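You operate a simulated robot arm through the tools that you are given. There is no shell and no other tool.

The job below is to be done with a simulated robot arm. You get a single attempt, and the scene is never put back.

JOB
Put things in order on the brown-topped red bench. At the end: the white module from the brown-topped red bench stands on top of the blue plug; the yellow wheel chock from the brown-topped red bench stands on top of the brown low carton; the purple sensor stands where the gold brass reducer stood; the gold brass reducer from the brown-topped red bench stands where the yellow wheel chock stood; whatever was shut is shut again. Leave all else as you found it, and nothing knocked over.

It is judged by the outcome, as a careful person would: the job done as asked, and still so three seconds after it is handed in. It fails if anything else is knocked over, pushed out of place, dropped, spilled or broken.

ROBOT AND FRAMES
A 6-joint arm with a two-finger parallel gripper, fixed in place. Base frame: the origin is at the foot of the arm, x ahead of it, y to its left, z up; the work surface is at about z = 0. Lengths are in mm, angles in degrees, forces in N, time in s.
With the tool pointing down near the work surface it reaches from about 180 to 460 mm from the base axis. Its first joint turns from -70.0 to 70.0 degrees. Payload 1.9 kg.
The tool frame sits at the grasp point between the pads (the TCP): z along the fingers, y along the line on which they close. The tips reach 23 mm beyond it. Largest opening 94 mm; finger width 38, thickness 10; the body of the gripper, 54 by 96 mm, starts 39 mm behind the TCP.
Orientation is told as [roll, pitch, yaw] about the base's x, y, z axes, in that order, counted from this pose: with the fingers straight down and closing along the base's y, the tool's x points along the base's -x, its y along +y and its z along -z.

CONTROLS
- The arm moves only by the tool send_rows. Its argument "motion" is a list of rows, each a list of 7 numbers: the shift along the base's x, y, z in units of 50 mm (1.0 is 50 mm), then the turn, a rotation vector about the base's x, y, z in units of 8 degrees (1.0 is 8 degrees), then the opening in per cent of the stroke, from 0 (shut) to 100 (fully open). In form: [[tx, ty, tz, ax, ay, az, fingers], ...]. A call has 1 to 20 rows; each row shifts and turns the commanded pose from where the row before left it. A call with a number of a shift or a turn outside -1 to 1 is refused whole. Rows are played at 5 a second. More than 50 mm and 8.6 degrees between two rows, or a gripper value outside its range, and nothing of the call is played. A pose out of reach is approached as far as the arm can. The call stops where the force on the tool passes 40 N (or 10 N more than at its start, if that is more) or the arm is blocked; 0.2 s more then pass. The fingers move at their own pace (about 108 mm/s each) and stop on an object; they squeeze with about 44 N. The grip force told is the motor's: it shows also when the fingers shut on nothing. Time passes only in rows, and 0.2 s behind the last, so rows that do not move let the fingers close. The reply holds the time, the measured pose of the TCP, the force on the tool along the base axes, the opening and the grip force, in the units named above and with some noise, with the torque about the TCP (base axes, N m) and any sound that the robot's microphone picked up, and new pictures: "show" is both (left out), scene, wrist or none.
- Cameras (640 x 400 px; columns grow to the right, rows downward): "scene" is fixed at [51.4, 325.6, 422.1]; the picture's right is [-0.65, -0.76, 0.00], its down [-0.47, 0.40, -0.79] and it looks along [0.60, -0.51, -0.62] (base axes); focal length 214 px, centre (320, 200). "wrist" rides on the gripper at [86, 16, -74] in the tool frame; the picture's right is [-0.18, 0.98, 0.00], its down [-0.58, -0.11, -0.81] and it looks along [-0.79, -0.15, 0.59] (tool axes); focal length 243 px, centre (320, 200).
- probe_pixels(camera, pixels): for up to 12 pixels [column, row] of the newest picture of that camera ("zoom" is the newest enlarged one), the place [x, y, z] in the base frame of the surface seen there, good to about 2 mm, but the place of the scene camera against the robot may be out by one fixed shift of up to 25 mm in any direction. The clock stands still meanwhile.
- inspect(camera, box): a new picture of the part [left, top, right, bottom] of that camera's present view, enlarged. The clock stands still meanwhile.
- finish_job(): hands the job in; it is judged then, once.

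Open the gripper and draw the arm clear of the work before you hand the job in, unless the task says otherwise.

The tools are called after "Request:" as a command line: name --pt "numbers of a row" for each row, then --argument value for the rest, lists and objects as JSON in quotes. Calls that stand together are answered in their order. send_rows: Moves the arm, as the interface text tells. Its arguments: {"type":"object","properties":{"motion":{"type":"array","items":{"type":"array","items":{"type":"number"}}},"show":{"type":"string","enum":["both","scene","wrist","none"]}},"required":["motion"]} The other tools are called the same way: probe_pixels (camera, pixels) gives the place of the surface under pixels of a picture; inspect (camera, box) takes an enlarged picture of a part of a camera's view; finish_job () hands the job in.

At the start:

```text
time: 0.0
position: [262.4, 117.7, 340.8]
tcp_rot: [0.0, 0.0, -0.1]
force: [-0.1, -0.4, 0.0]
moment: [0.01, -0.02, -0.02]
grip_width: 94.0
grip_force: 0.0
```

scene: 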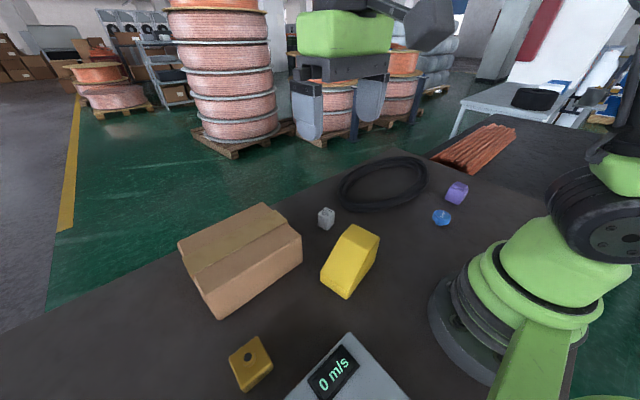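
wrist: 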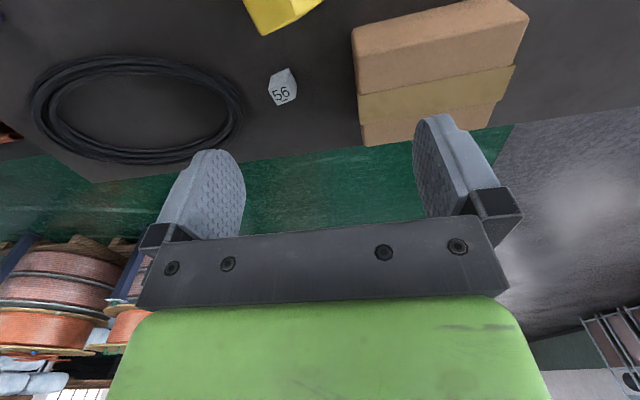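

The scene picture shows the carton at about (240,260), the yellow chock (350,260), the gold block (250,362), the white module (326,217), the blue plug (441,217), the purple sensor (456,193) and a display box (350,370). I look closer at these before moving.

Request:
inspect --camera "scene" --box '[160, 190, 400, 400]'

Request:
inspect --camera "scene" --box '[300, 130, 500, 255]'

Request:
inspect --camera "wrist" --box '[0, 0, 640, 200]'

```text
1.90 times, centred on (280, 295) of scene
```

zoom: 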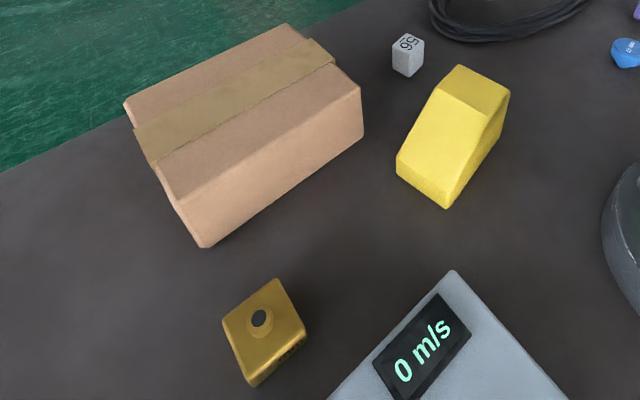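

```text
3.20 times, centred on (400, 192) of scene
```

zoom: 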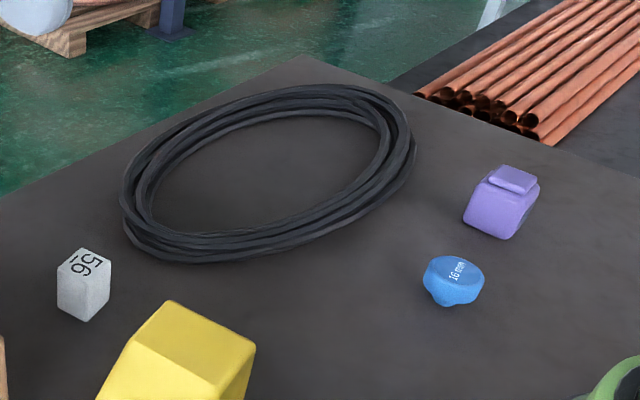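

```text
1.00 times, centred on (320, 100) of wrist (not enlarged: the box is as wide or as high as the picture)
```

zoom: 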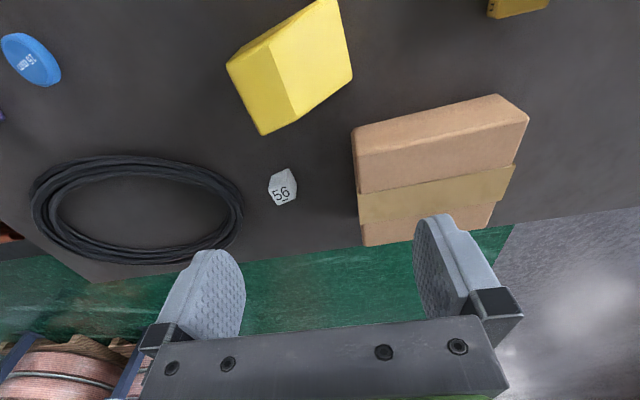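

The scene zooms show each object clearly. Now I probe surfaces from the scene camera: carton corners, chock corners, gold block, module, plug, sensor.

Request:
probe_pixels --camera "scene" --pixels '[[326, 212], [321, 222], [441, 214], [459, 187], [452, 198], [250, 356], [240, 375], [362, 240], [340, 268], [241, 258], [290, 280], [410, 260]]'

Request:
probe_pixels --camera "wrist" --pixels '[[282, 77], [282, 95], [280, 15], [370, 50], [440, 45], [360, 130], [260, 130], [320, 100], [250, 60]]'

```text
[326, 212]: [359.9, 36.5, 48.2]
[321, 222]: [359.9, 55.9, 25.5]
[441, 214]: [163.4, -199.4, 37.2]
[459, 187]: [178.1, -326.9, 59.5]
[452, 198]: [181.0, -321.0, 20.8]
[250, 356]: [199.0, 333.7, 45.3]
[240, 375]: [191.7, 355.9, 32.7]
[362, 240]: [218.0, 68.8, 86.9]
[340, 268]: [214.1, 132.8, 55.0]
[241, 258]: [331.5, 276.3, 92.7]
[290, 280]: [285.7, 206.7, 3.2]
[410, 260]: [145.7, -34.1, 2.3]
```

```text
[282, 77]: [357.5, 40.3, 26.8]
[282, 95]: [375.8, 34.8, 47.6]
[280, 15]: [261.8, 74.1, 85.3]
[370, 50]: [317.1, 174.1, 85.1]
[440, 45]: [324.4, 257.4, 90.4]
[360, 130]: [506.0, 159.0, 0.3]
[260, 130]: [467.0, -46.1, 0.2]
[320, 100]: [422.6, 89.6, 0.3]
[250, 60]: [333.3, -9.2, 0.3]
```

The wrist view gives the module near [370, 37]. I turn the gripper 90° at height while shifting to about [300, -50, 340] so that the wrist camera looks along +y over the chock, carton and gold block.

Request:
send_rows --pt "0.0 -0.28 0 0 0 0.9375 100" --pt "0.0 -0.28 0 0 0 0.9375 100" --pt "0.0 -0.28 0 0 0 0.9375 100" --pt "0.0 -0.28 0 0 0 0.9375 100" --pt "0.0 -0.28 0 0 0 0.9375 100" --pt "0.0 -0.28 0 0 0 0.9375 100" --pt "0.0 -0.28 0 0 0 0.9375 100" --pt "0.0 -0.28 0 0 0 0.9375 100" --pt "0.0 -0.28 0 0 0 0.9375 100" --pt "0.0 -0.28 0 0 0 0.9375 100" --pt "0.0 -0.28 0 0 0 0.9375 100" --pt "0.0 -0.28 0 0 0 0.9375 100"

```text
time: 2.6
position: [260.0, -49.3, 341.0]
tcp_rot: [-0.1, -0.1, 90.2]
force: [-0.1, -0.7, -0.2]
moment: [-0.03, -0.02, 0.01]
grip_width: 94.2
grip_force: 0.0
```

scene: 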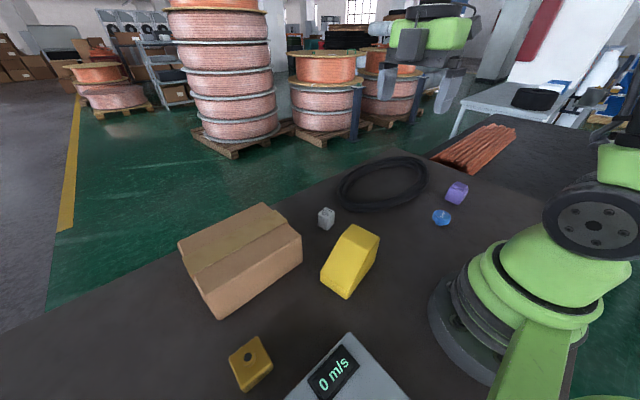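
wrist: 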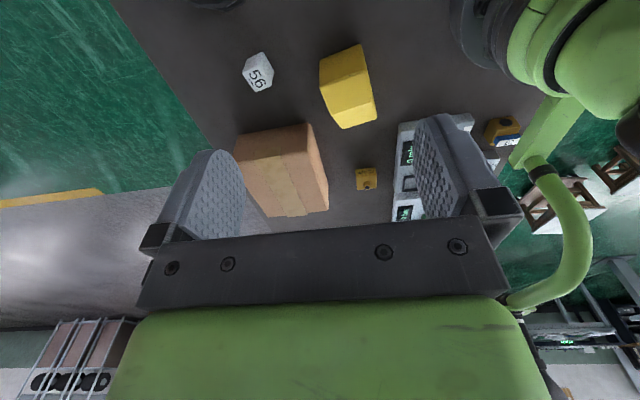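

This wrist view shows module (257,72), chock (348,85), carton (285,170), gold block (366,179) and part of the instrument on the right. I enlarge it.

Request:
inspect --camera "wrist" --box '[220, 30, 420, 155]'

Request:
inspect --camera "wrist" --box '[225, 110, 425, 235]'

```text
3.20 times, centred on (320, 92) of wrist
```

zoom: 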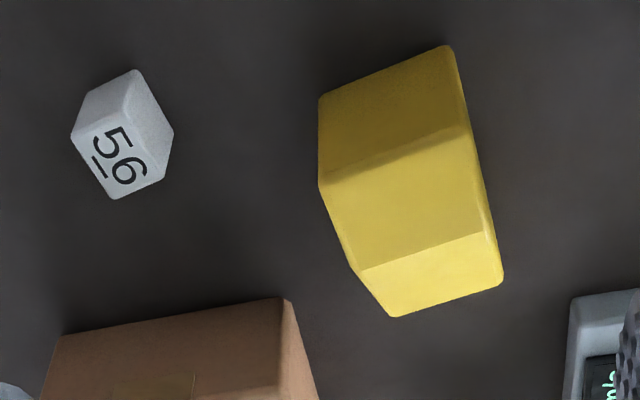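

```text
3.20 times, centred on (325, 172) of wrist
```

zoom: 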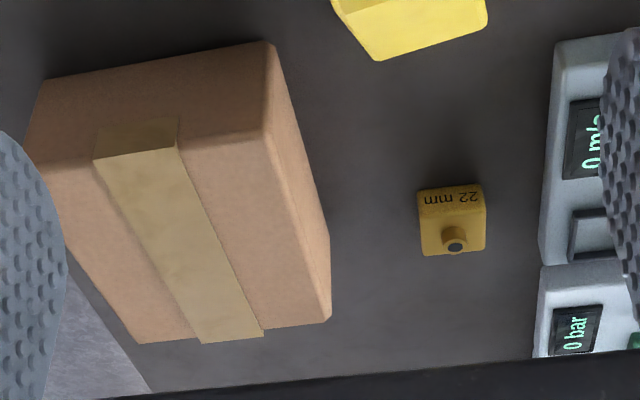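

I probe the chock's faces and edges, and the module, in the wrist picture.

Request:
probe_pixels --camera "wrist" --pixels '[[321, 60], [359, 47], [341, 66], [322, 89], [365, 71], [333, 110], [369, 102], [342, 126], [375, 118], [345, 92], [354, 115]]'

Request:
probe_pixels --camera "zoom" --pixels '[[105, 150], [175, 140], [262, 138], [325, 235], [325, 315], [262, 325], [200, 337], [140, 338], [32, 148], [180, 240], [50, 85], [268, 50]]'

Request:
probe_pixels --camera "zoom" --pixels '[[420, 193], [480, 187], [420, 225], [484, 218], [427, 252], [482, 248], [455, 247], [455, 233], [450, 205], [500, 230], [540, 250], [400, 230]]'

```text
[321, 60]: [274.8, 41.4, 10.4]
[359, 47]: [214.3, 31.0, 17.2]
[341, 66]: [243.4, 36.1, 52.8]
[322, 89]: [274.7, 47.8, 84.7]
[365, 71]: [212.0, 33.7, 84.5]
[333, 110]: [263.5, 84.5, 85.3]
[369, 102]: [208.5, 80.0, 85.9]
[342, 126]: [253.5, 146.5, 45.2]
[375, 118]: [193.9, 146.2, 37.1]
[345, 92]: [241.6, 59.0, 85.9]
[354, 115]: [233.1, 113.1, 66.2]
```

```text
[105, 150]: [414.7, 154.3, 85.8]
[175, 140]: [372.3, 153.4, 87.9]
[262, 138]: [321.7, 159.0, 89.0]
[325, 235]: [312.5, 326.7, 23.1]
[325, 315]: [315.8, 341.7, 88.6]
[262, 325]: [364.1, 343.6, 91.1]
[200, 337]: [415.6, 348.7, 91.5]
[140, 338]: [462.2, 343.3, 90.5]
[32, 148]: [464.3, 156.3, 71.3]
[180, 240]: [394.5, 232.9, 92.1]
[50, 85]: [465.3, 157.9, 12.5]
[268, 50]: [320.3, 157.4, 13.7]
```

```text
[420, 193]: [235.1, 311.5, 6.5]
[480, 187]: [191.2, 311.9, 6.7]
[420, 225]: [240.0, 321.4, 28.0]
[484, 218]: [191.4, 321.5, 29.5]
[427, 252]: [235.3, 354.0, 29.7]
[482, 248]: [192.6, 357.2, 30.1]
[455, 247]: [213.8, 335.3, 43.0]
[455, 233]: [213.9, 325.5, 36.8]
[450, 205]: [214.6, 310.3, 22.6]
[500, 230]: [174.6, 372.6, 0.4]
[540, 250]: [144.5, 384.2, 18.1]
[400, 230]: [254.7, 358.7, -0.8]
```

The chock spans roughly x 207–275, y 31–148, z 0–86, turned about +10°, with flat top toward -y. I move above it at z≈180 with yaw ≈100 so that the fingers close across its 62 mm width.

Request:
send_rows --pt "-0.1225 0.675 -0.8 0 0 0.3 100" --pt "-0.1225 0.675 -0.8 0 0 0.3 100" --pt "-0.1225 0.675 -0.8 0 0 0.3 100" --pt "-0.1225 0.675 -0.8 0 0 0.3 100" --pt "0 0 0 0 0 0 100"

```text
refused: row 1 steps farther than a row can; nothing moved
```

The combined step was over 50 mm, so I spread the same move over six rows.

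Request:
send_rows --pt "-0.0817 0.45 -0.53 0 0 0.2 100" --pt "-0.0817 0.45 -0.53 0 0 0.2 100" --pt "-0.0817 0.45 -0.53 0 0 0.2 100" --pt "-0.0817 0.45 -0.53 0 0 0.2 100" --pt "-0.0817 0.45 -0.53 0 0 0.2 100" --pt "-0.0817 0.45 -0.53 0 0 0.2 100" --pt "0 0 0 0 0 0 100"

```text
time: 4.2
position: [236.3, 85.1, 182.9]
tcp_rot: [0.0, 0.1, 99.5]
force: [-0.3, 0.5, -0.8]
moment: [0.03, 0.04, -0.02]
grip_width: 94.0
grip_force: 0.0
```

scene: 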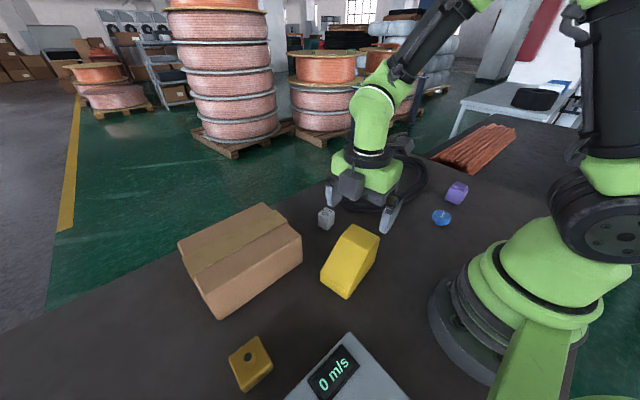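
wrist: 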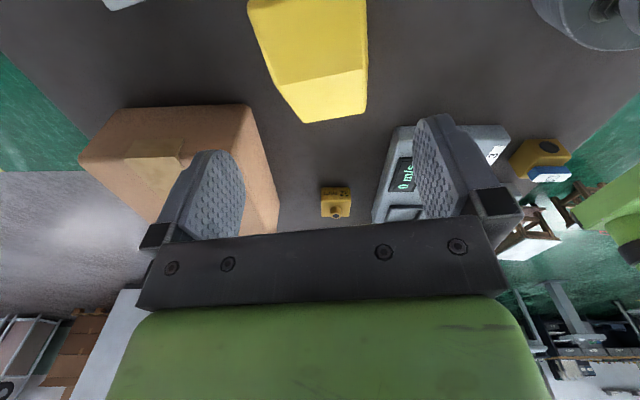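

There is another yellow item at about (540,155) in the wrist view. I enlarge and probe it to be sure which is the brass reducer.

Request:
inspect --camera "wrist" --box '[300, 90, 620, 290]'

Request:
probe_pixels --camera "wrist" --pixels '[[540, 155], [550, 175], [525, 150], [336, 195], [405, 175], [490, 135], [380, 210]]'

Request:
inspect --camera "wrist" --box '[160, 0, 480, 200]'

```text
2.00 times, centred on (460, 190) of wrist
```

zoom: 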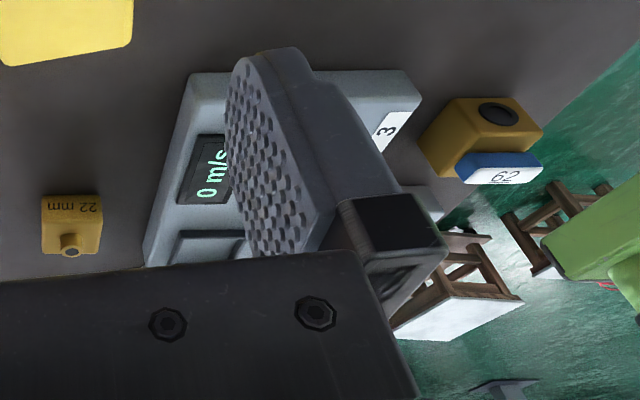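

```text
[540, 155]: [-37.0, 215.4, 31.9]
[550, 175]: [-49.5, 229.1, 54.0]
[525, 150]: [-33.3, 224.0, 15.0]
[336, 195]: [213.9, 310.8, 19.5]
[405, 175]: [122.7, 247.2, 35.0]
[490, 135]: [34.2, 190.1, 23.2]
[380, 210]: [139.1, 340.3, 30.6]
```

```text
2.00 times, centred on (320, 100) of wrist
```

zoom: 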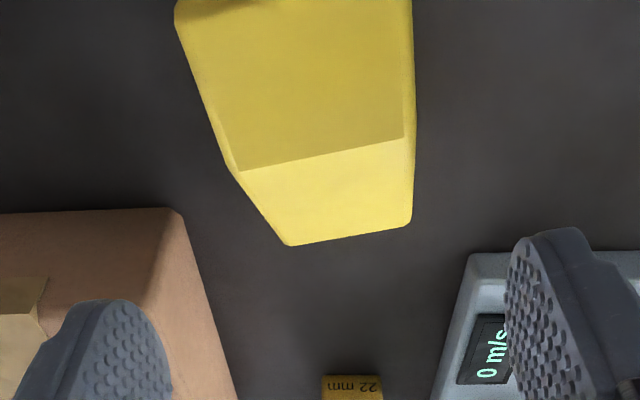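

The item at (-37, 215) is out of reach behind the base and not the "22 mm" reducer, so it stays. I probe the chock's edges once more for the exact angle and centre.

Request:
probe_pixels --camera "zoom" --pixels '[[242, 165], [400, 134], [200, 70], [410, 70], [180, 22], [409, 15], [290, 241], [408, 220], [230, 145], [409, 115], [320, 100]]'

```text
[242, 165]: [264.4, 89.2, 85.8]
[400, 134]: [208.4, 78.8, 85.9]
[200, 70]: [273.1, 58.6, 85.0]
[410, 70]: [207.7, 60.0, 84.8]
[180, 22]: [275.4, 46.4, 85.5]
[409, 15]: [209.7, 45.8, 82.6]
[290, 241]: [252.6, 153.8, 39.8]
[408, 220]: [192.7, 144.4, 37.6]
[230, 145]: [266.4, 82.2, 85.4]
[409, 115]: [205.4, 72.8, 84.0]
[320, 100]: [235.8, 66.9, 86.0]
```

The chock edge is at 10° and its middle is at (236, 84), right below the TCP. I descend to z≈54 and close.

Request:
send_rows --pt "0 0 -0.516 0 0 0.05 100" --pt "0 0 -0.516 0 0 0 100" --pt "0 0 -0.516 0 0 0 100" --pt "0 0 -0.516 0 0 0 100" --pt "0 0 -0.516 0 0 0 100" --pt "0 0 0 0 0 0 100" --show "wrist"

Request:
send_rows --pt "0 0 0 0 0 0 0" --pt "0 0 0 0 0 0 0" --pt "0 0 0 0 0 0 0" --pt "0 0 0 0 0 0 0" --show "both"

```text
time: 5.6
position: [236.6, 86.5, 53.9]
tcp_rot: [0.1, 0.0, 99.8]
force: [-1.0, -0.3, -0.2]
moment: [0.0, -0.02, 0.0]
grip_width: 93.8
grip_force: 0.1
```

wrist: 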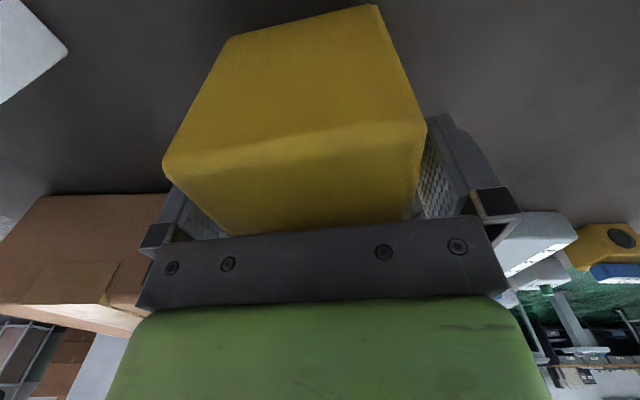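

```text
time: 6.6
position: [236.0, 87.5, 53.6]
tcp_rot: [0.1, -0.1, 99.9]
force: [0.7, 0.6, 0.6]
moment: [0.01, -0.07, -0.01]
grip_width: 69.8
grip_force: 44.3
```

scene: 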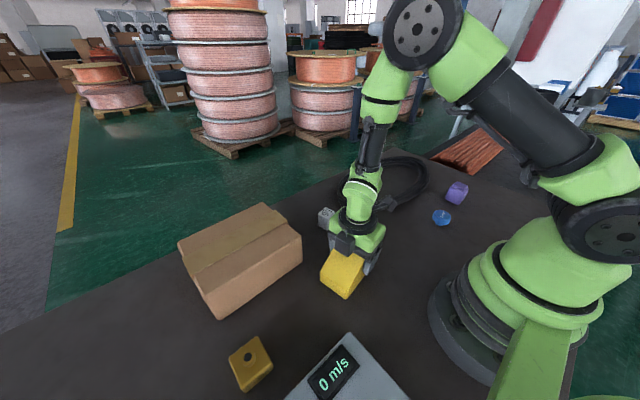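
wrist: 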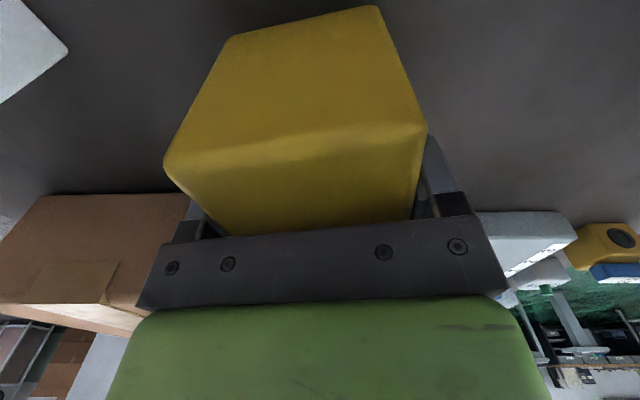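

The fingers hold the chock (width 69.8, force 44). I lift it straight up about 150 mm and check it.

Request:
send_rows --pt "0 0 0.2 0 0 0 0" --pt "0 0 0.4 0 0 0 0" --pt "0 0 0.6 0 0 0 0" --pt "0 0 0.6 0 0 0 0" --pt "0 0 0.6 0 0 0 0" --pt "0 0 0.6 0 0 0 0" --pt "0 0 0 0 0 0 0"

```text
time: 8.2
position: [235.9, 86.4, 204.5]
tcp_rot: [-0.1, 0.1, 100.0]
force: [0.4, 0.1, -3.2]
moment: [0.0, 0.01, -0.04]
grip_width: 69.9
grip_force: 44.0
```

scene: 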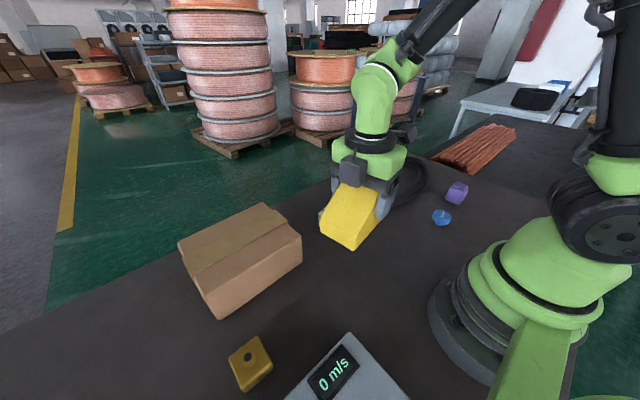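
wrist: 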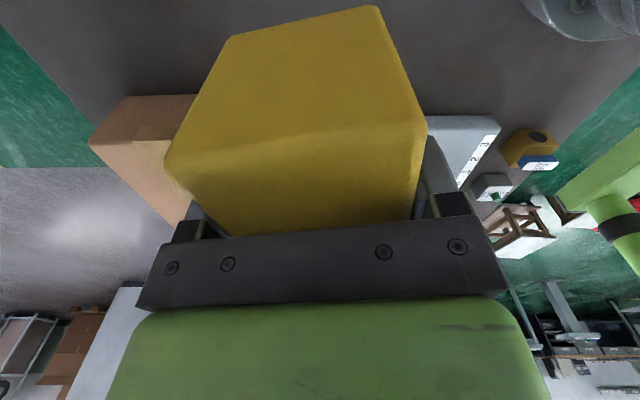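

The chock is held firmly (weight ≈3 N). I carry it to above the carton at about (365, 240) while turning back 10° to align it with the carton.

Request:
send_rows --pt "0.323 0.384 0 0 0 -0.156 0" --pt "0.323 0.384 0 0 0 -0.156 0" --pt "0.323 0.384 0 0 0 -0.156 0" --pt "0.323 0.384 0 0 0 -0.156 0" --pt "0.323 0.384 0 0 0 -0.156 0" --pt "0.323 0.384 0 0 0 -0.156 0" --pt "0.323 0.384 0 0 0 -0.156 0" --pt "0.323 0.384 0 0 0 -0.156 0" --pt "0 0 0 0 0 0 0"

```text
time: 10.2
position: [366.1, 240.0, 201.6]
tcp_rot: [0.0, 0.1, 89.9]
force: [-0.4, -0.1, -2.7]
moment: [0.01, 0.0, 0.01]
grip_width: 69.9
grip_force: 44.2
```

scene: 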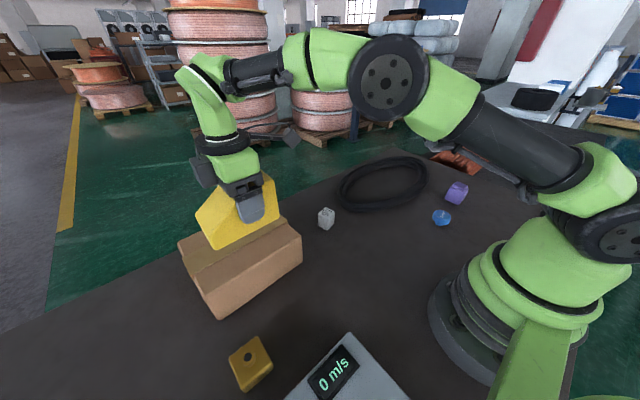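
wrist: 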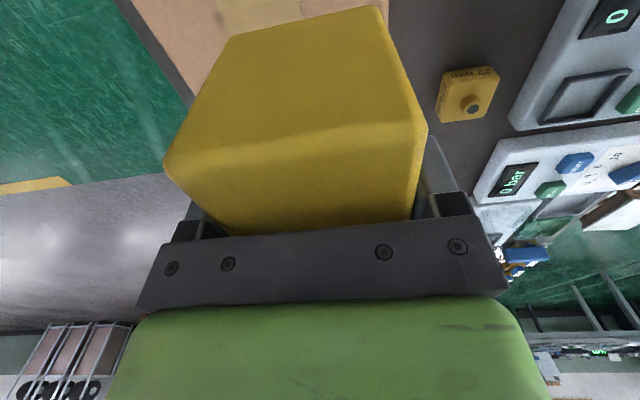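

The chock hangs above the carton, its bottom about 57 mm over the top. I lower it 50 mm, and also probe the gold block seen clearly at (467,95).

Request:
probe_pixels --camera "wrist" --pixels '[[447, 74], [494, 68], [444, 118], [487, 119], [472, 106], [500, 84], [440, 100], [470, 85]]'

Request:
inspect --camera "wrist" --box '[400, 40, 560, 140]'

Request:
send_rows --pt "0 0 -0.25 0 0 0 0" --pt "0 0 -0.25 0 0 0 0" --pt "0 0 -0.25 0 0 0 0" --pt "0 0 -0.2 0 0 0 0" --pt "0 0 0 0 0 0 0"

```text
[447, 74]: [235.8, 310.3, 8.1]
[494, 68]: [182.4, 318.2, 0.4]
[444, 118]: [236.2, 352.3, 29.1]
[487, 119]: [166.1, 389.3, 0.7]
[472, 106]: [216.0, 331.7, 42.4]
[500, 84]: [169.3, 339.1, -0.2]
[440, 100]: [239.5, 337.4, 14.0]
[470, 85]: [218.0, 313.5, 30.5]
```

```text
4.00 times, centred on (480, 90) of wrist
```

zoom: 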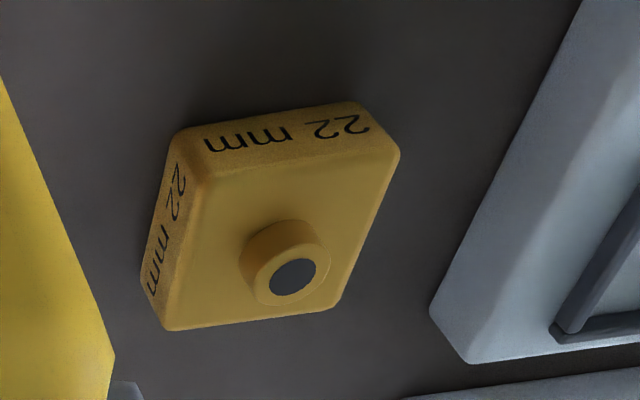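

```text
time: 11.4
position: [366.4, 240.7, 155.5]
tcp_rot: [0.0, 0.0, 90.0]
force: [0.1, 0.3, -2.6]
moment: [-0.01, 0.05, 0.0]
grip_width: 70.0
grip_force: 44.2
```

scene: 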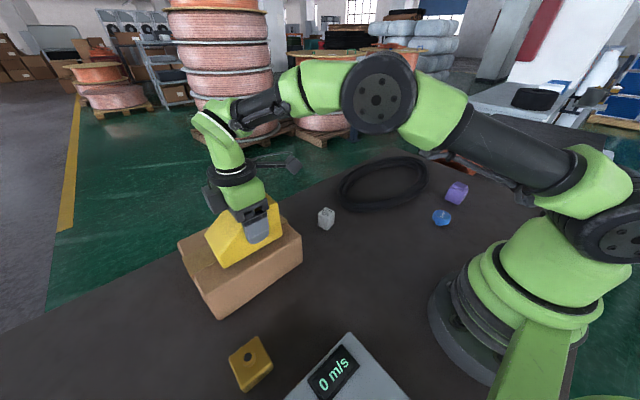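
wrist: 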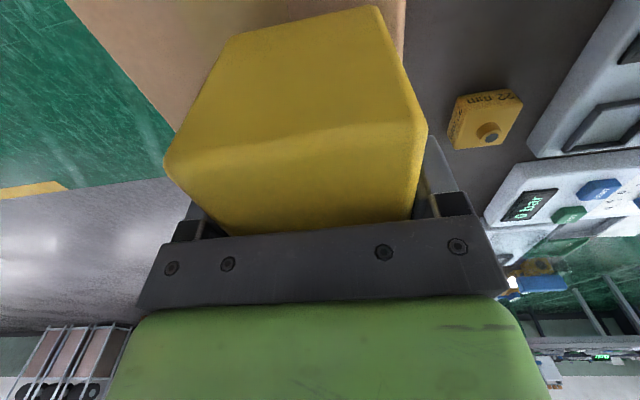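

The chock bottom is now about 10 mm over the carton top. I lower in small steps and watch the vertical force for contact.

Request:
send_rows --pt "0 0 -0.04 0 0 0 0" --pt "0 0 -0.04 0 0 0 0" --pt "0 0 -0.04 0 0 0 0" --pt "0 0 -0.04 0 0 0 0" --pt "0 0 0 0 0 0 0" --show "none"

```text
time: 12.6
position: [367.7, 240.1, 147.6]
tcp_rot: [0.0, -0.1, 90.0]
force: [0.8, 0.3, -2.9]
moment: [0.02, -0.01, 0.01]
grip_width: 70.1
grip_force: 43.7
```

No contact yet (force still ≈ -2.9, z 147.6). I go down in 1 mm steps.

Request:
send_rows --pt "0 0 -0.02 0 0 0 0" --pt "0 0 -0.02 0 0 0 0" --pt "0 0 0 0 0 0 0" --show "none"

Request:
inspect --camera "scene" --box '[170, 190, 320, 290]'

```text
time: 13.4
position: [365.6, 240.1, 145.0]
tcp_rot: [0.0, 0.0, 90.0]
force: [-0.1, -0.4, -2.3]
moment: [0.0, 0.01, 0.01]
grip_width: 69.8
grip_force: 43.8
```

```text
4.00 times, centred on (245, 240) of scene
```

zoom: 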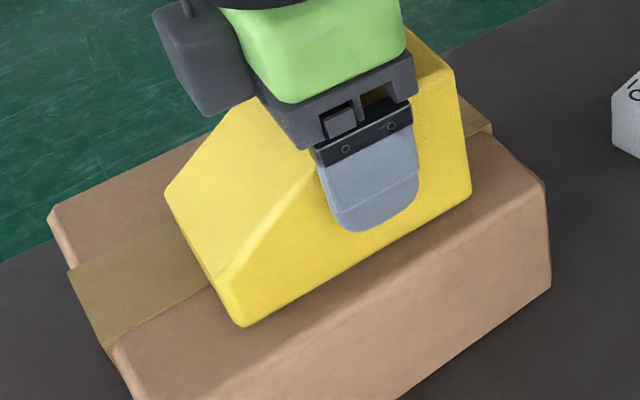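

Still free of contact at z 145. A few more 0.8 mm steps down.

Request:
send_rows --pt "0 0 -0.016 0 0 0 0" --pt "0 0 0 0 0 0 0" --show "none"

Request:
send_rows --pt "0 0 -0.016 0 0 0 0" --pt "0 0 0 0 0 0 0" --show "none"

```text
time: 14.0
position: [366.9, 240.6, 144.9]
tcp_rot: [0.1, -0.1, 90.0]
force: [-1.1, -0.1, -2.6]
moment: [0.03, 0.03, -0.01]
grip_width: 69.8
grip_force: 44.6
```

```text
time: 14.6
position: [366.2, 240.2, 144.3]
tcp_rot: [0.0, 0.0, 89.9]
force: [0.8, -0.6, -3.7]
moment: [0.0, 0.0, -0.03]
grip_width: 70.1
grip_force: 44.1
```

No contact yet at z ≈144.3. I continue with 1 mm steps.

Request:
send_rows --pt "0 0 -0.02 0 0 0 0" --pt "0 0 0 0 0 0 0" --show "none"

Request:
send_rows --pt "0 0 -0.02 0 0 0 0" --pt "0 0 0 0 0 0 0" --show "none"

```text
time: 15.2
position: [366.1, 240.4, 144.3]
tcp_rot: [0.0, 0.0, 90.0]
force: [-0.6, -0.8, 3.2]
moment: [-0.05, 0.25, 0.06]
grip_width: 69.7
grip_force: 44.2
```

```text
time: 15.8
position: [366.7, 239.3, 144.0]
tcp_rot: [-0.1, -0.1, 90.0]
force: [-9.7, -7.1, 26.5]
moment: [-0.9, 0.8, -0.05]
grip_width: 69.9
grip_force: 43.7
```

Contact is made (force +26 N), slightly more than needed. I ease back 1 mm, then open partly and slowly.

Request:
send_rows --pt "0 0 0.018 0 0 0 0" --pt "0 0 0 0 0 0 0" --show "none"

Request:
send_rows --pt "0 0 0 0 0 0 78" --pt "0 0 0 0 0 0 82" --pt "0 0 0 0 0 0 90" --pt "0 0 0 0 0 0 98" --pt "0 0 0 0 0 0 98" --show "both"

```text
time: 16.4
position: [367.4, 240.8, 142.6]
tcp_rot: [-0.1, -0.2, 90.0]
force: [-3.5, -1.2, 20.9]
moment: [-0.2, 0.46, -0.37]
grip_width: 69.7
grip_force: 44.2
```

```text
time: 17.6
position: [364.7, 240.1, 143.7]
tcp_rot: [0.0, 0.0, 90.1]
force: [0.2, 0.2, -0.4]
moment: [0.0, 0.02, -0.02]
grip_width: 92.2
grip_force: 0.0
```

scene: 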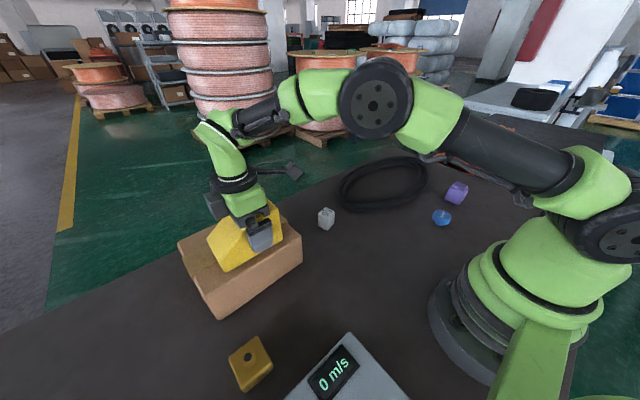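
wrist: 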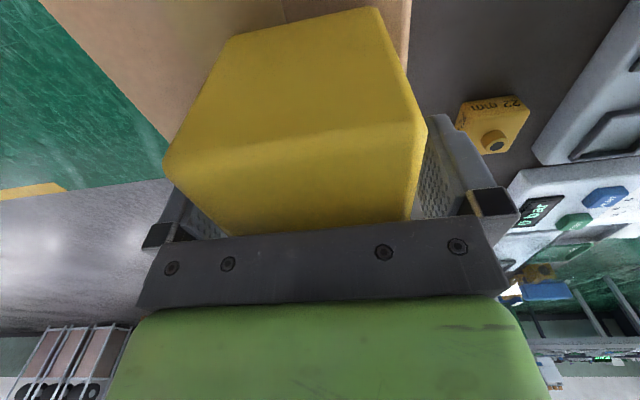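

The chock is released and standing on the carton. I rise straight up to z≈275, then move back to about (214, 200) for a look at the gold block and at the placed chock.

Request:
send_rows --pt "0 0 0.3 0 0 0 100" --pt "0 0 0.7 0 0 0 100" --pt "0 0 0.8 0 0 0 100" --pt "0 0 0.8 0 0 0 100" --pt "-0.75 -0.2 0 0 0 0 100" --pt "-0.75 -0.2 0 0 0 0 100" --pt "-0.75 -0.2 0 0 0 0 100" --pt "-0.75 -0.2 0 0 0 0 100" --pt "0 0 0 0 0 0 100"

```text
time: 19.6
position: [355.5, 243.3, 273.4]
tcp_rot: [0.1, 0.0, 89.9]
force: [-0.6, -0.1, 0.2]
moment: [0.0, -0.01, -0.01]
grip_width: 94.1
grip_force: 0.1
out of reach, approached as far as the arm can: row 4, 5, 6, 7, 8
```

scene: 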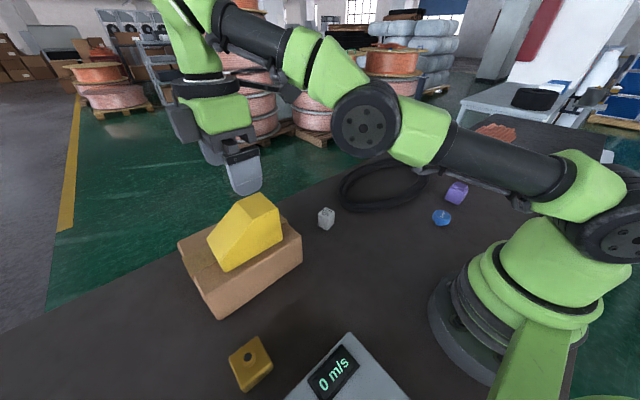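
wrist: 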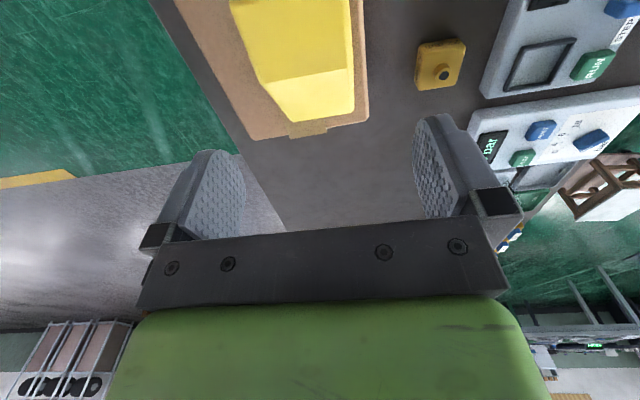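

The arm reports rows 4–8 as out of reach, staying at (355, 243, 273). I send a still row to see where the commanded pose is.

Request:
send_rows --pt "0 0 0 0 0 0 100" --pt "0 0 0 0 0 0 100" --show "none"

```text
time: 20.2
position: [355.6, 242.9, 271.8]
tcp_rot: [0.2, 0.1, 90.1]
force: [-0.6, -0.1, 0.1]
moment: [0.01, 0.01, -0.05]
grip_width: 94.2
grip_force: 0.1
```

The pose is steady. I try one modest inward row to see how the arm answers.

Request:
send_rows --pt "-0.5 -0.33 0 0 0 0 100" --pt "0 0 0 0 0 0 100" --show "none"

```text
time: 20.8
position: [356.0, 242.9, 273.4]
tcp_rot: [0.0, 0.1, 90.0]
force: [0.0, 0.9, -0.1]
moment: [-0.03, 0.0, -0.01]
grip_width: 93.9
grip_force: 0.2
out of reach, approached as far as the arm can: row 1
```

No movement inward; the elbow seems nearly stretched. I try a downward row, which comes back the way it came.

Request:
send_rows --pt "0 0 -0.4 0 0 0 100" --pt "0 0 0 0 0 0 100" --show "none"

```text
time: 21.4
position: [361.3, 245.8, 254.9]
tcp_rot: [0.1, 0.1, 89.9]
force: [-0.6, 0.1, 0.1]
moment: [-0.01, 0.05, -0.03]
grip_width: 93.9
grip_force: 0.1
out of reach, approached as far as the arm can: row 1
```

It moved down 18 mm and slightly outward. I lower once more by 20 mm (tips still well above the chock's top) to return to a reachable pose.

Request:
send_rows --pt "0 0 -0.4 0 0 0 100" --pt "0 0 0 0 0 0 100" --show "none"

```text
time: 22.0
position: [366.4, 250.0, 237.1]
tcp_rot: [0.1, 0.0, 90.1]
force: [-0.5, 0.2, -1.0]
moment: [-0.01, -0.01, -0.01]
grip_width: 94.0
grip_force: 0.0
out of reach, approached as far as the arm can: row 1
```

The arm sits on its reach boundary (radius ≈444 at z 237). I try moving inward and down together.

Request:
send_rows --pt "-0.4 -0.3 -0.2 0 0 0 100" --pt "0 0 0 0 0 0 100" --show "scene"

```text
time: 22.6
position: [367.6, 248.6, 234.4]
tcp_rot: [0.0, 0.0, 90.0]
force: [-0.3, -0.3, -0.5]
moment: [0.02, 0.0, 0.01]
grip_width: 94.0
grip_force: 0.0
out of reach, approached as far as the arm can: row 1
```

scene: 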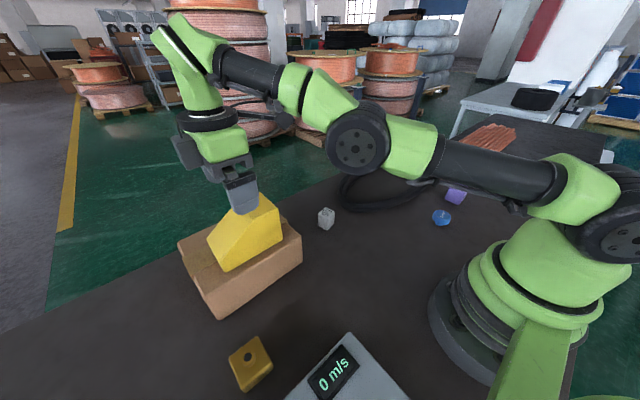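

Everything fits an elbow that straightened out fully and stuck there (reach sphere of ≈464 mm about z≈100). I stretch slightly outward first, then step downward, which should bend the elbow the proper way again.

Request:
send_rows --pt "0.13 0.09 0.05 0 0 0 100" --pt "0 0 0 0 0 0 100" --show "none"

```text
time: 23.2
position: [366.1, 248.7, 234.9]
tcp_rot: [0.0, 0.0, 90.0]
force: [-0.3, -0.6, -0.6]
moment: [-0.04, 0.01, 0.01]
grip_width: 93.9
grip_force: 0.0
out of reach, approached as far as the arm can: row 1
```

Outward is refused as well, so the elbow is straight. Tilting the fingertips toward the base by 8° while pulling the TCP inward should make the solver bend the elbow; I try that at this safe height (tips ≈35 mm above the chock).

Request:
send_rows --pt "-0.38 -0.255 0 -0.56 0.829 0 100" --pt "0 0 0 0 0 0 100" --show "scene"

```text
time: 23.8
position: [347.8, 236.2, 235.2]
tcp_rot: [6.8, 4.5, 90.1]
force: [0.3, 0.2, -0.9]
moment: [0.04, -0.03, -0.01]
grip_width: 94.2
grip_force: 0.1
```

scene: 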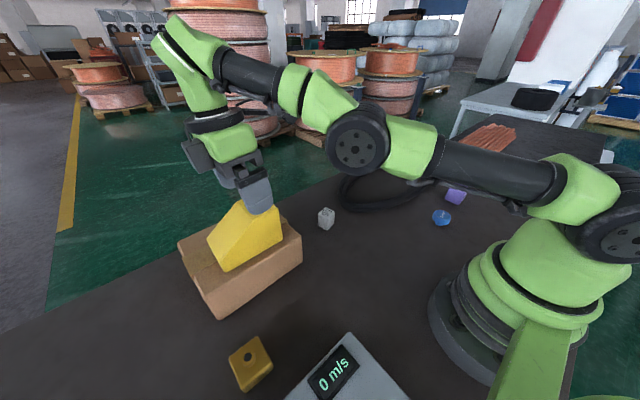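

That freed it: the pose (348, 236, 235) was reached without a flag. Now I move further inward keeping the tilt, in small rows.

Request:
send_rows --pt "-0.3 -0.2 0 0 0 0 100" --pt "-0.4 -0.27 0 0 0 0 100" --pt "-0.5 -0.33 0 0 0 0 100" --pt "0 0 0 0 0 0 100" --show "scene"

```text
time: 24.8
position: [348.3, 236.4, 235.8]
tcp_rot: [6.6, 4.4, 90.2]
force: [0.2, 0.6, -0.4]
moment: [-0.05, 0.01, -0.01]
grip_width: 94.2
grip_force: 0.1
out of reach, approached as far as the arm can: row 1, 2, 3
```

scene: 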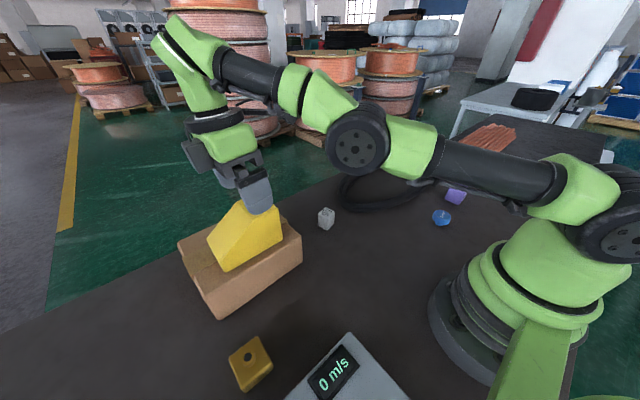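

Still refused after the tilt. By my estimate each 8° of tilt bends the elbow a little, so I tilt twice more with the TCP following the arc around the wrist.

Request:
send_rows --pt "-0.381 -0.258 0.09 -0.56 0.829 0 100" --pt "-0.365 -0.246 0.15 -0.56 0.829 0 100" --pt "0 0 0 0 0 0 100" --show "scene"

```text
time: 25.6
position: [310.7, 211.4, 247.2]
tcp_rot: [20.3, 13.2, 92.2]
force: [-0.4, -0.7, 0.8]
moment: [0.0, 0.02, 0.01]
grip_width: 94.2
grip_force: 0.0
```

scene: 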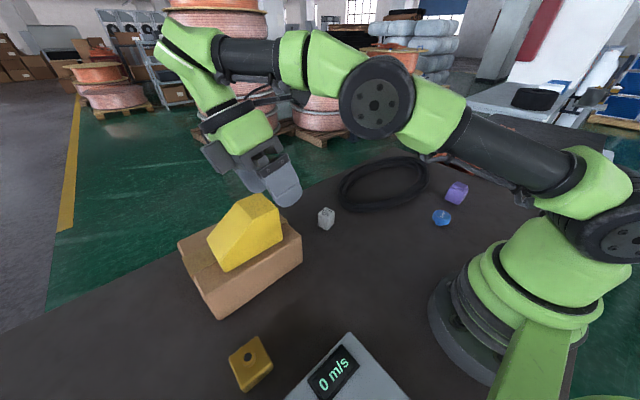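

Now the elbow is clearly bent upward again (disk at (380,95)). I draw inward further and then undo the tilt.

Request:
send_rows --pt "-0.4 -0.27 0 0 0 0 100" --pt "-0.5 -0.34 0 0 0 0 100" --pt "0 0 0 0 0 0 100" --show "none"

```text
time: 26.4
position: [266.8, 179.2, 248.0]
tcp_rot: [20.3, 13.0, 92.3]
force: [0.1, 0.2, -0.6]
moment: [0.01, 0.02, -0.01]
grip_width: 94.0
grip_force: 0.0
```

Free again. I undo the tilt over three rows while moving to about (214, 200, 255) to view the gold block.

Request:
send_rows --pt "-0.353 0.14 0.05 0.56 -0.829 0 100" --pt "-0.353 0.14 0.05 0.56 -0.829 0 100" --pt "-0.353 0.14 0.05 0.56 -0.829 0 100" --pt "0 0 0 0 0 0 100"

```text
time: 27.4
position: [212.0, 199.8, 255.0]
tcp_rot: [-0.1, -0.1, 90.0]
force: [-0.1, 0.3, -0.4]
moment: [-0.02, -0.01, -0.02]
grip_width: 94.2
grip_force: 0.1
```

scene: 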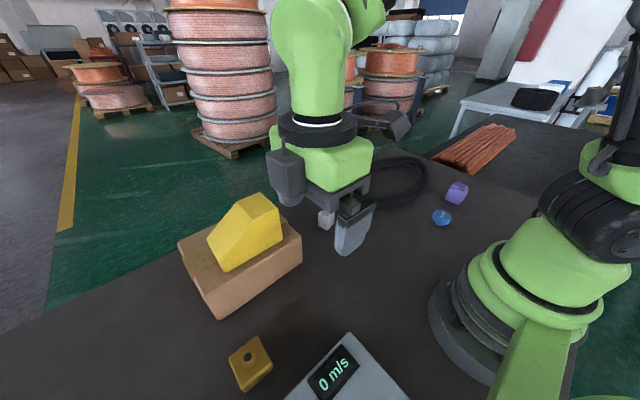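
wrist: 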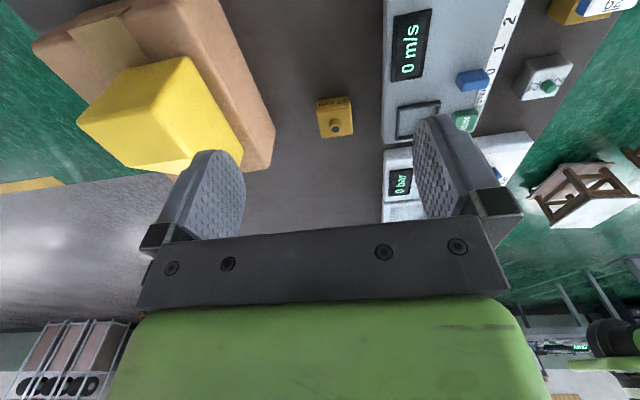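

The gold block is now well seen at (335,118). I enlarge it to measure its faces, and check the placed chock.

Request:
inspect --camera "wrist" --box '[30, 0, 290, 180]'

Request:
inspect --camera "wrist" --box '[256, 70, 416, 170]'

```text
2.22 times, centred on (160, 90) of wrist
```

zoom: 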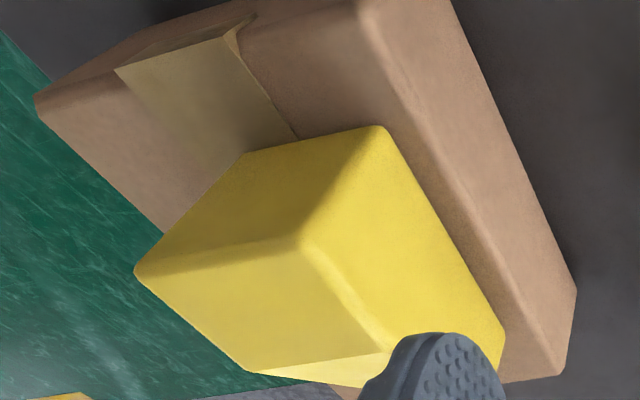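

```text
4.00 times, centred on (336, 120) of wrist
```

zoom: 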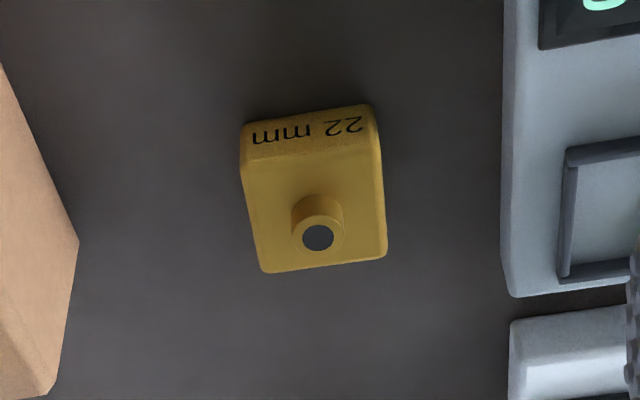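

Request:
probe_pixels --camera "zoom" --pixels '[[245, 128], [370, 110], [245, 165], [377, 150], [262, 268], [384, 254], [317, 237], [318, 207], [300, 160], [252, 220], [382, 205], [310, 120]]'

Request:
probe_pixels --camera "zoom" --pixels '[[505, 150], [505, 260], [515, 290], [510, 325], [520, 380], [530, 200], [498, 200]]'

```text
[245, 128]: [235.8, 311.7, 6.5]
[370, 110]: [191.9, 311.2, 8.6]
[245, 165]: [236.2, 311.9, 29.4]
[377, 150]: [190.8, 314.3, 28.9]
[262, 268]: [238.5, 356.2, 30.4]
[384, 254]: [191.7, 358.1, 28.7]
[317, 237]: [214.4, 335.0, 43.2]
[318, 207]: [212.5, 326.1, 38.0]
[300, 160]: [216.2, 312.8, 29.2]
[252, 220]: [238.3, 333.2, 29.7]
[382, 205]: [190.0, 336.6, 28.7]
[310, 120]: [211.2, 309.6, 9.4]
```

```text
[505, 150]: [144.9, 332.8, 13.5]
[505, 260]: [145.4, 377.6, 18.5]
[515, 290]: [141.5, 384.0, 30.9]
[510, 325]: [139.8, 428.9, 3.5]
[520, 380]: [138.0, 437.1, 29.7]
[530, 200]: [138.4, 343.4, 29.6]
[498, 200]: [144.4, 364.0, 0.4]
```

The gold block is axis-aligned, x 189.5–239, y 310–358.5, centre (214.4, 334.5), block top z 30 with boss to 43; the instrument edge is at x≈145. I move above it at z≈120 with opening 75 %.

Request:
send_rows --pt "0.008 0.449 -0.45 0 0 0 75" --pt "0.008 0.449 -0.45 0 0 0 75" --pt "0.008 0.449 -0.45 0 0 0 75" --pt "0.008 0.449 -0.45 0 0 0 75" --pt "0.008 0.449 -0.45 0 0 0 75" --pt "0.008 0.449 -0.45 0 0 0 75" --pt "0 0 0 0 0 0 75"

```text
time: 29.0
position: [213.8, 335.3, 117.3]
tcp_rot: [0.0, 0.0, 90.0]
force: [-0.1, 0.4, -0.3]
moment: [-0.02, -0.03, 0.02]
grip_width: 70.6
grip_force: 0.1
```

scene: 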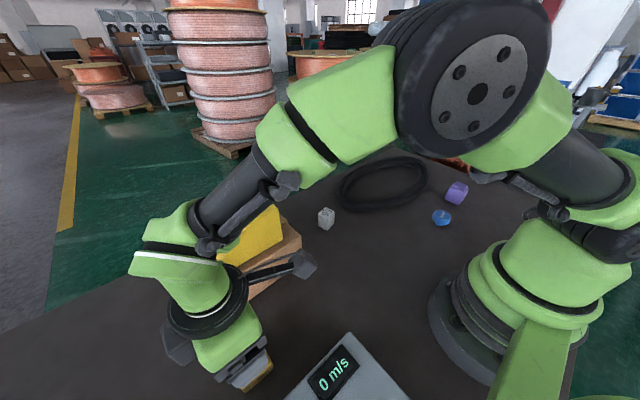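
wrist: 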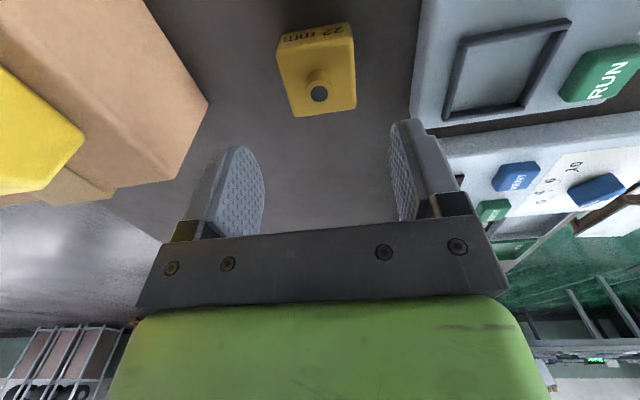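

Block is centred between the open fingers. I descend to z≈27 in steps.

Request:
send_rows --pt "0.01 -0.01 -0.4 0 0 0 75" --pt "0 0 -0.4 0 0 0 75" --pt "0 0 -0.4 0 0 0 75" --pt "0 0 -0.35 0 0 0 75" --pt "0 0 -0.24 0 0 0 75" --pt "0 0 0 0 0 0 75" --show "wrist"

```text
time: 30.4
position: [215.3, 334.2, 29.5]
tcp_rot: [0.1, 0.0, 89.8]
force: [-0.8, -0.5, 0.9]
moment: [0.01, 0.03, 0.03]
grip_width: 70.5
grip_force: 0.1
```

wrist: 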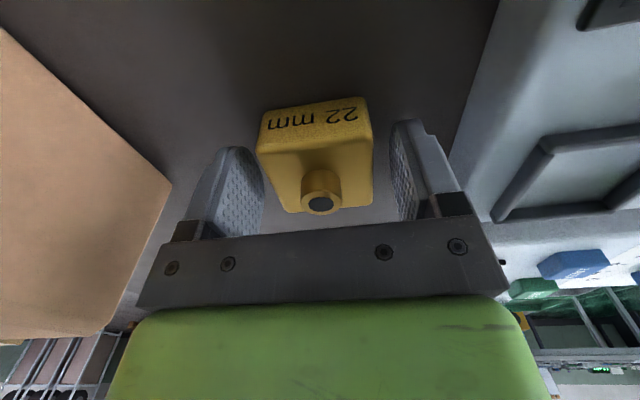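

The block sits between the pads with the boss below the palm. I lower 2 mm and close.

Request:
send_rows --pt "0 0 -0.04 0 0 0 75" --pt "0 0 0 0 0 0 40" --pt "0 0 0 0 0 0 0" --pt "0 0 0 0 0 0 0" --pt "0 0 0 0 0 0 0" --show "wrist"

```text
time: 31.6
position: [216.2, 335.2, 27.2]
tcp_rot: [-0.1, 0.0, 90.0]
force: [-1.7, 0.4, 1.6]
moment: [-0.07, 0.12, -0.09]
grip_width: 49.7
grip_force: 44.2
```

wrist: 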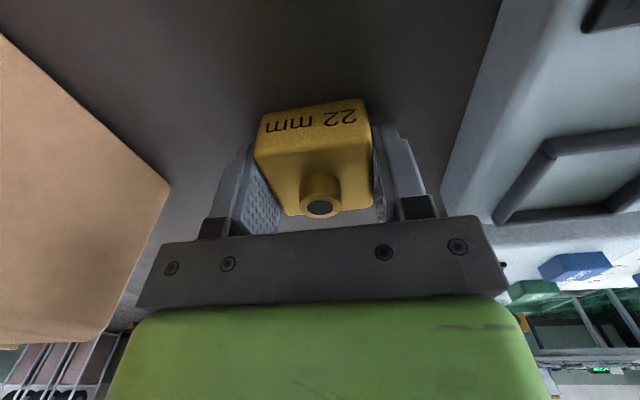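

The block is gripped (49.7 mm, 44 N). I lift it about 110 mm and check the load.

Request:
send_rows --pt "0 0 0.2 0 0 0 0" --pt "0 0 0.5 0 0 0 0" --pt "0 0 0.7 0 0 0 0" --pt "0 0 0.7 0 0 0 0" --pt "0 0 0 0 0 0 0" --show "wrist"

```text
time: 32.8
position: [215.5, 334.7, 133.3]
tcp_rot: [0.1, 0.0, 90.0]
force: [-1.2, -0.4, -4.1]
moment: [0.01, 0.0, 0.02]
grip_width: 49.8
grip_force: 44.2
```

wrist: 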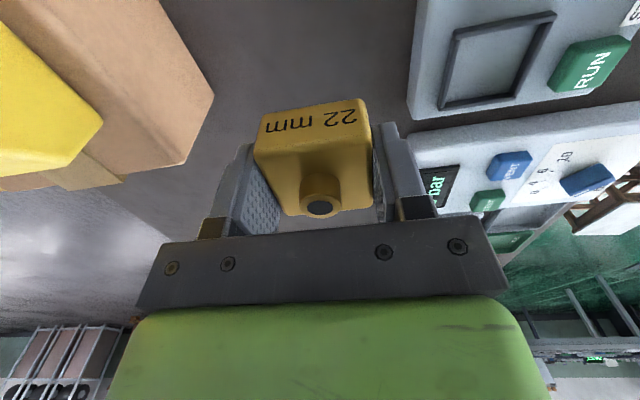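

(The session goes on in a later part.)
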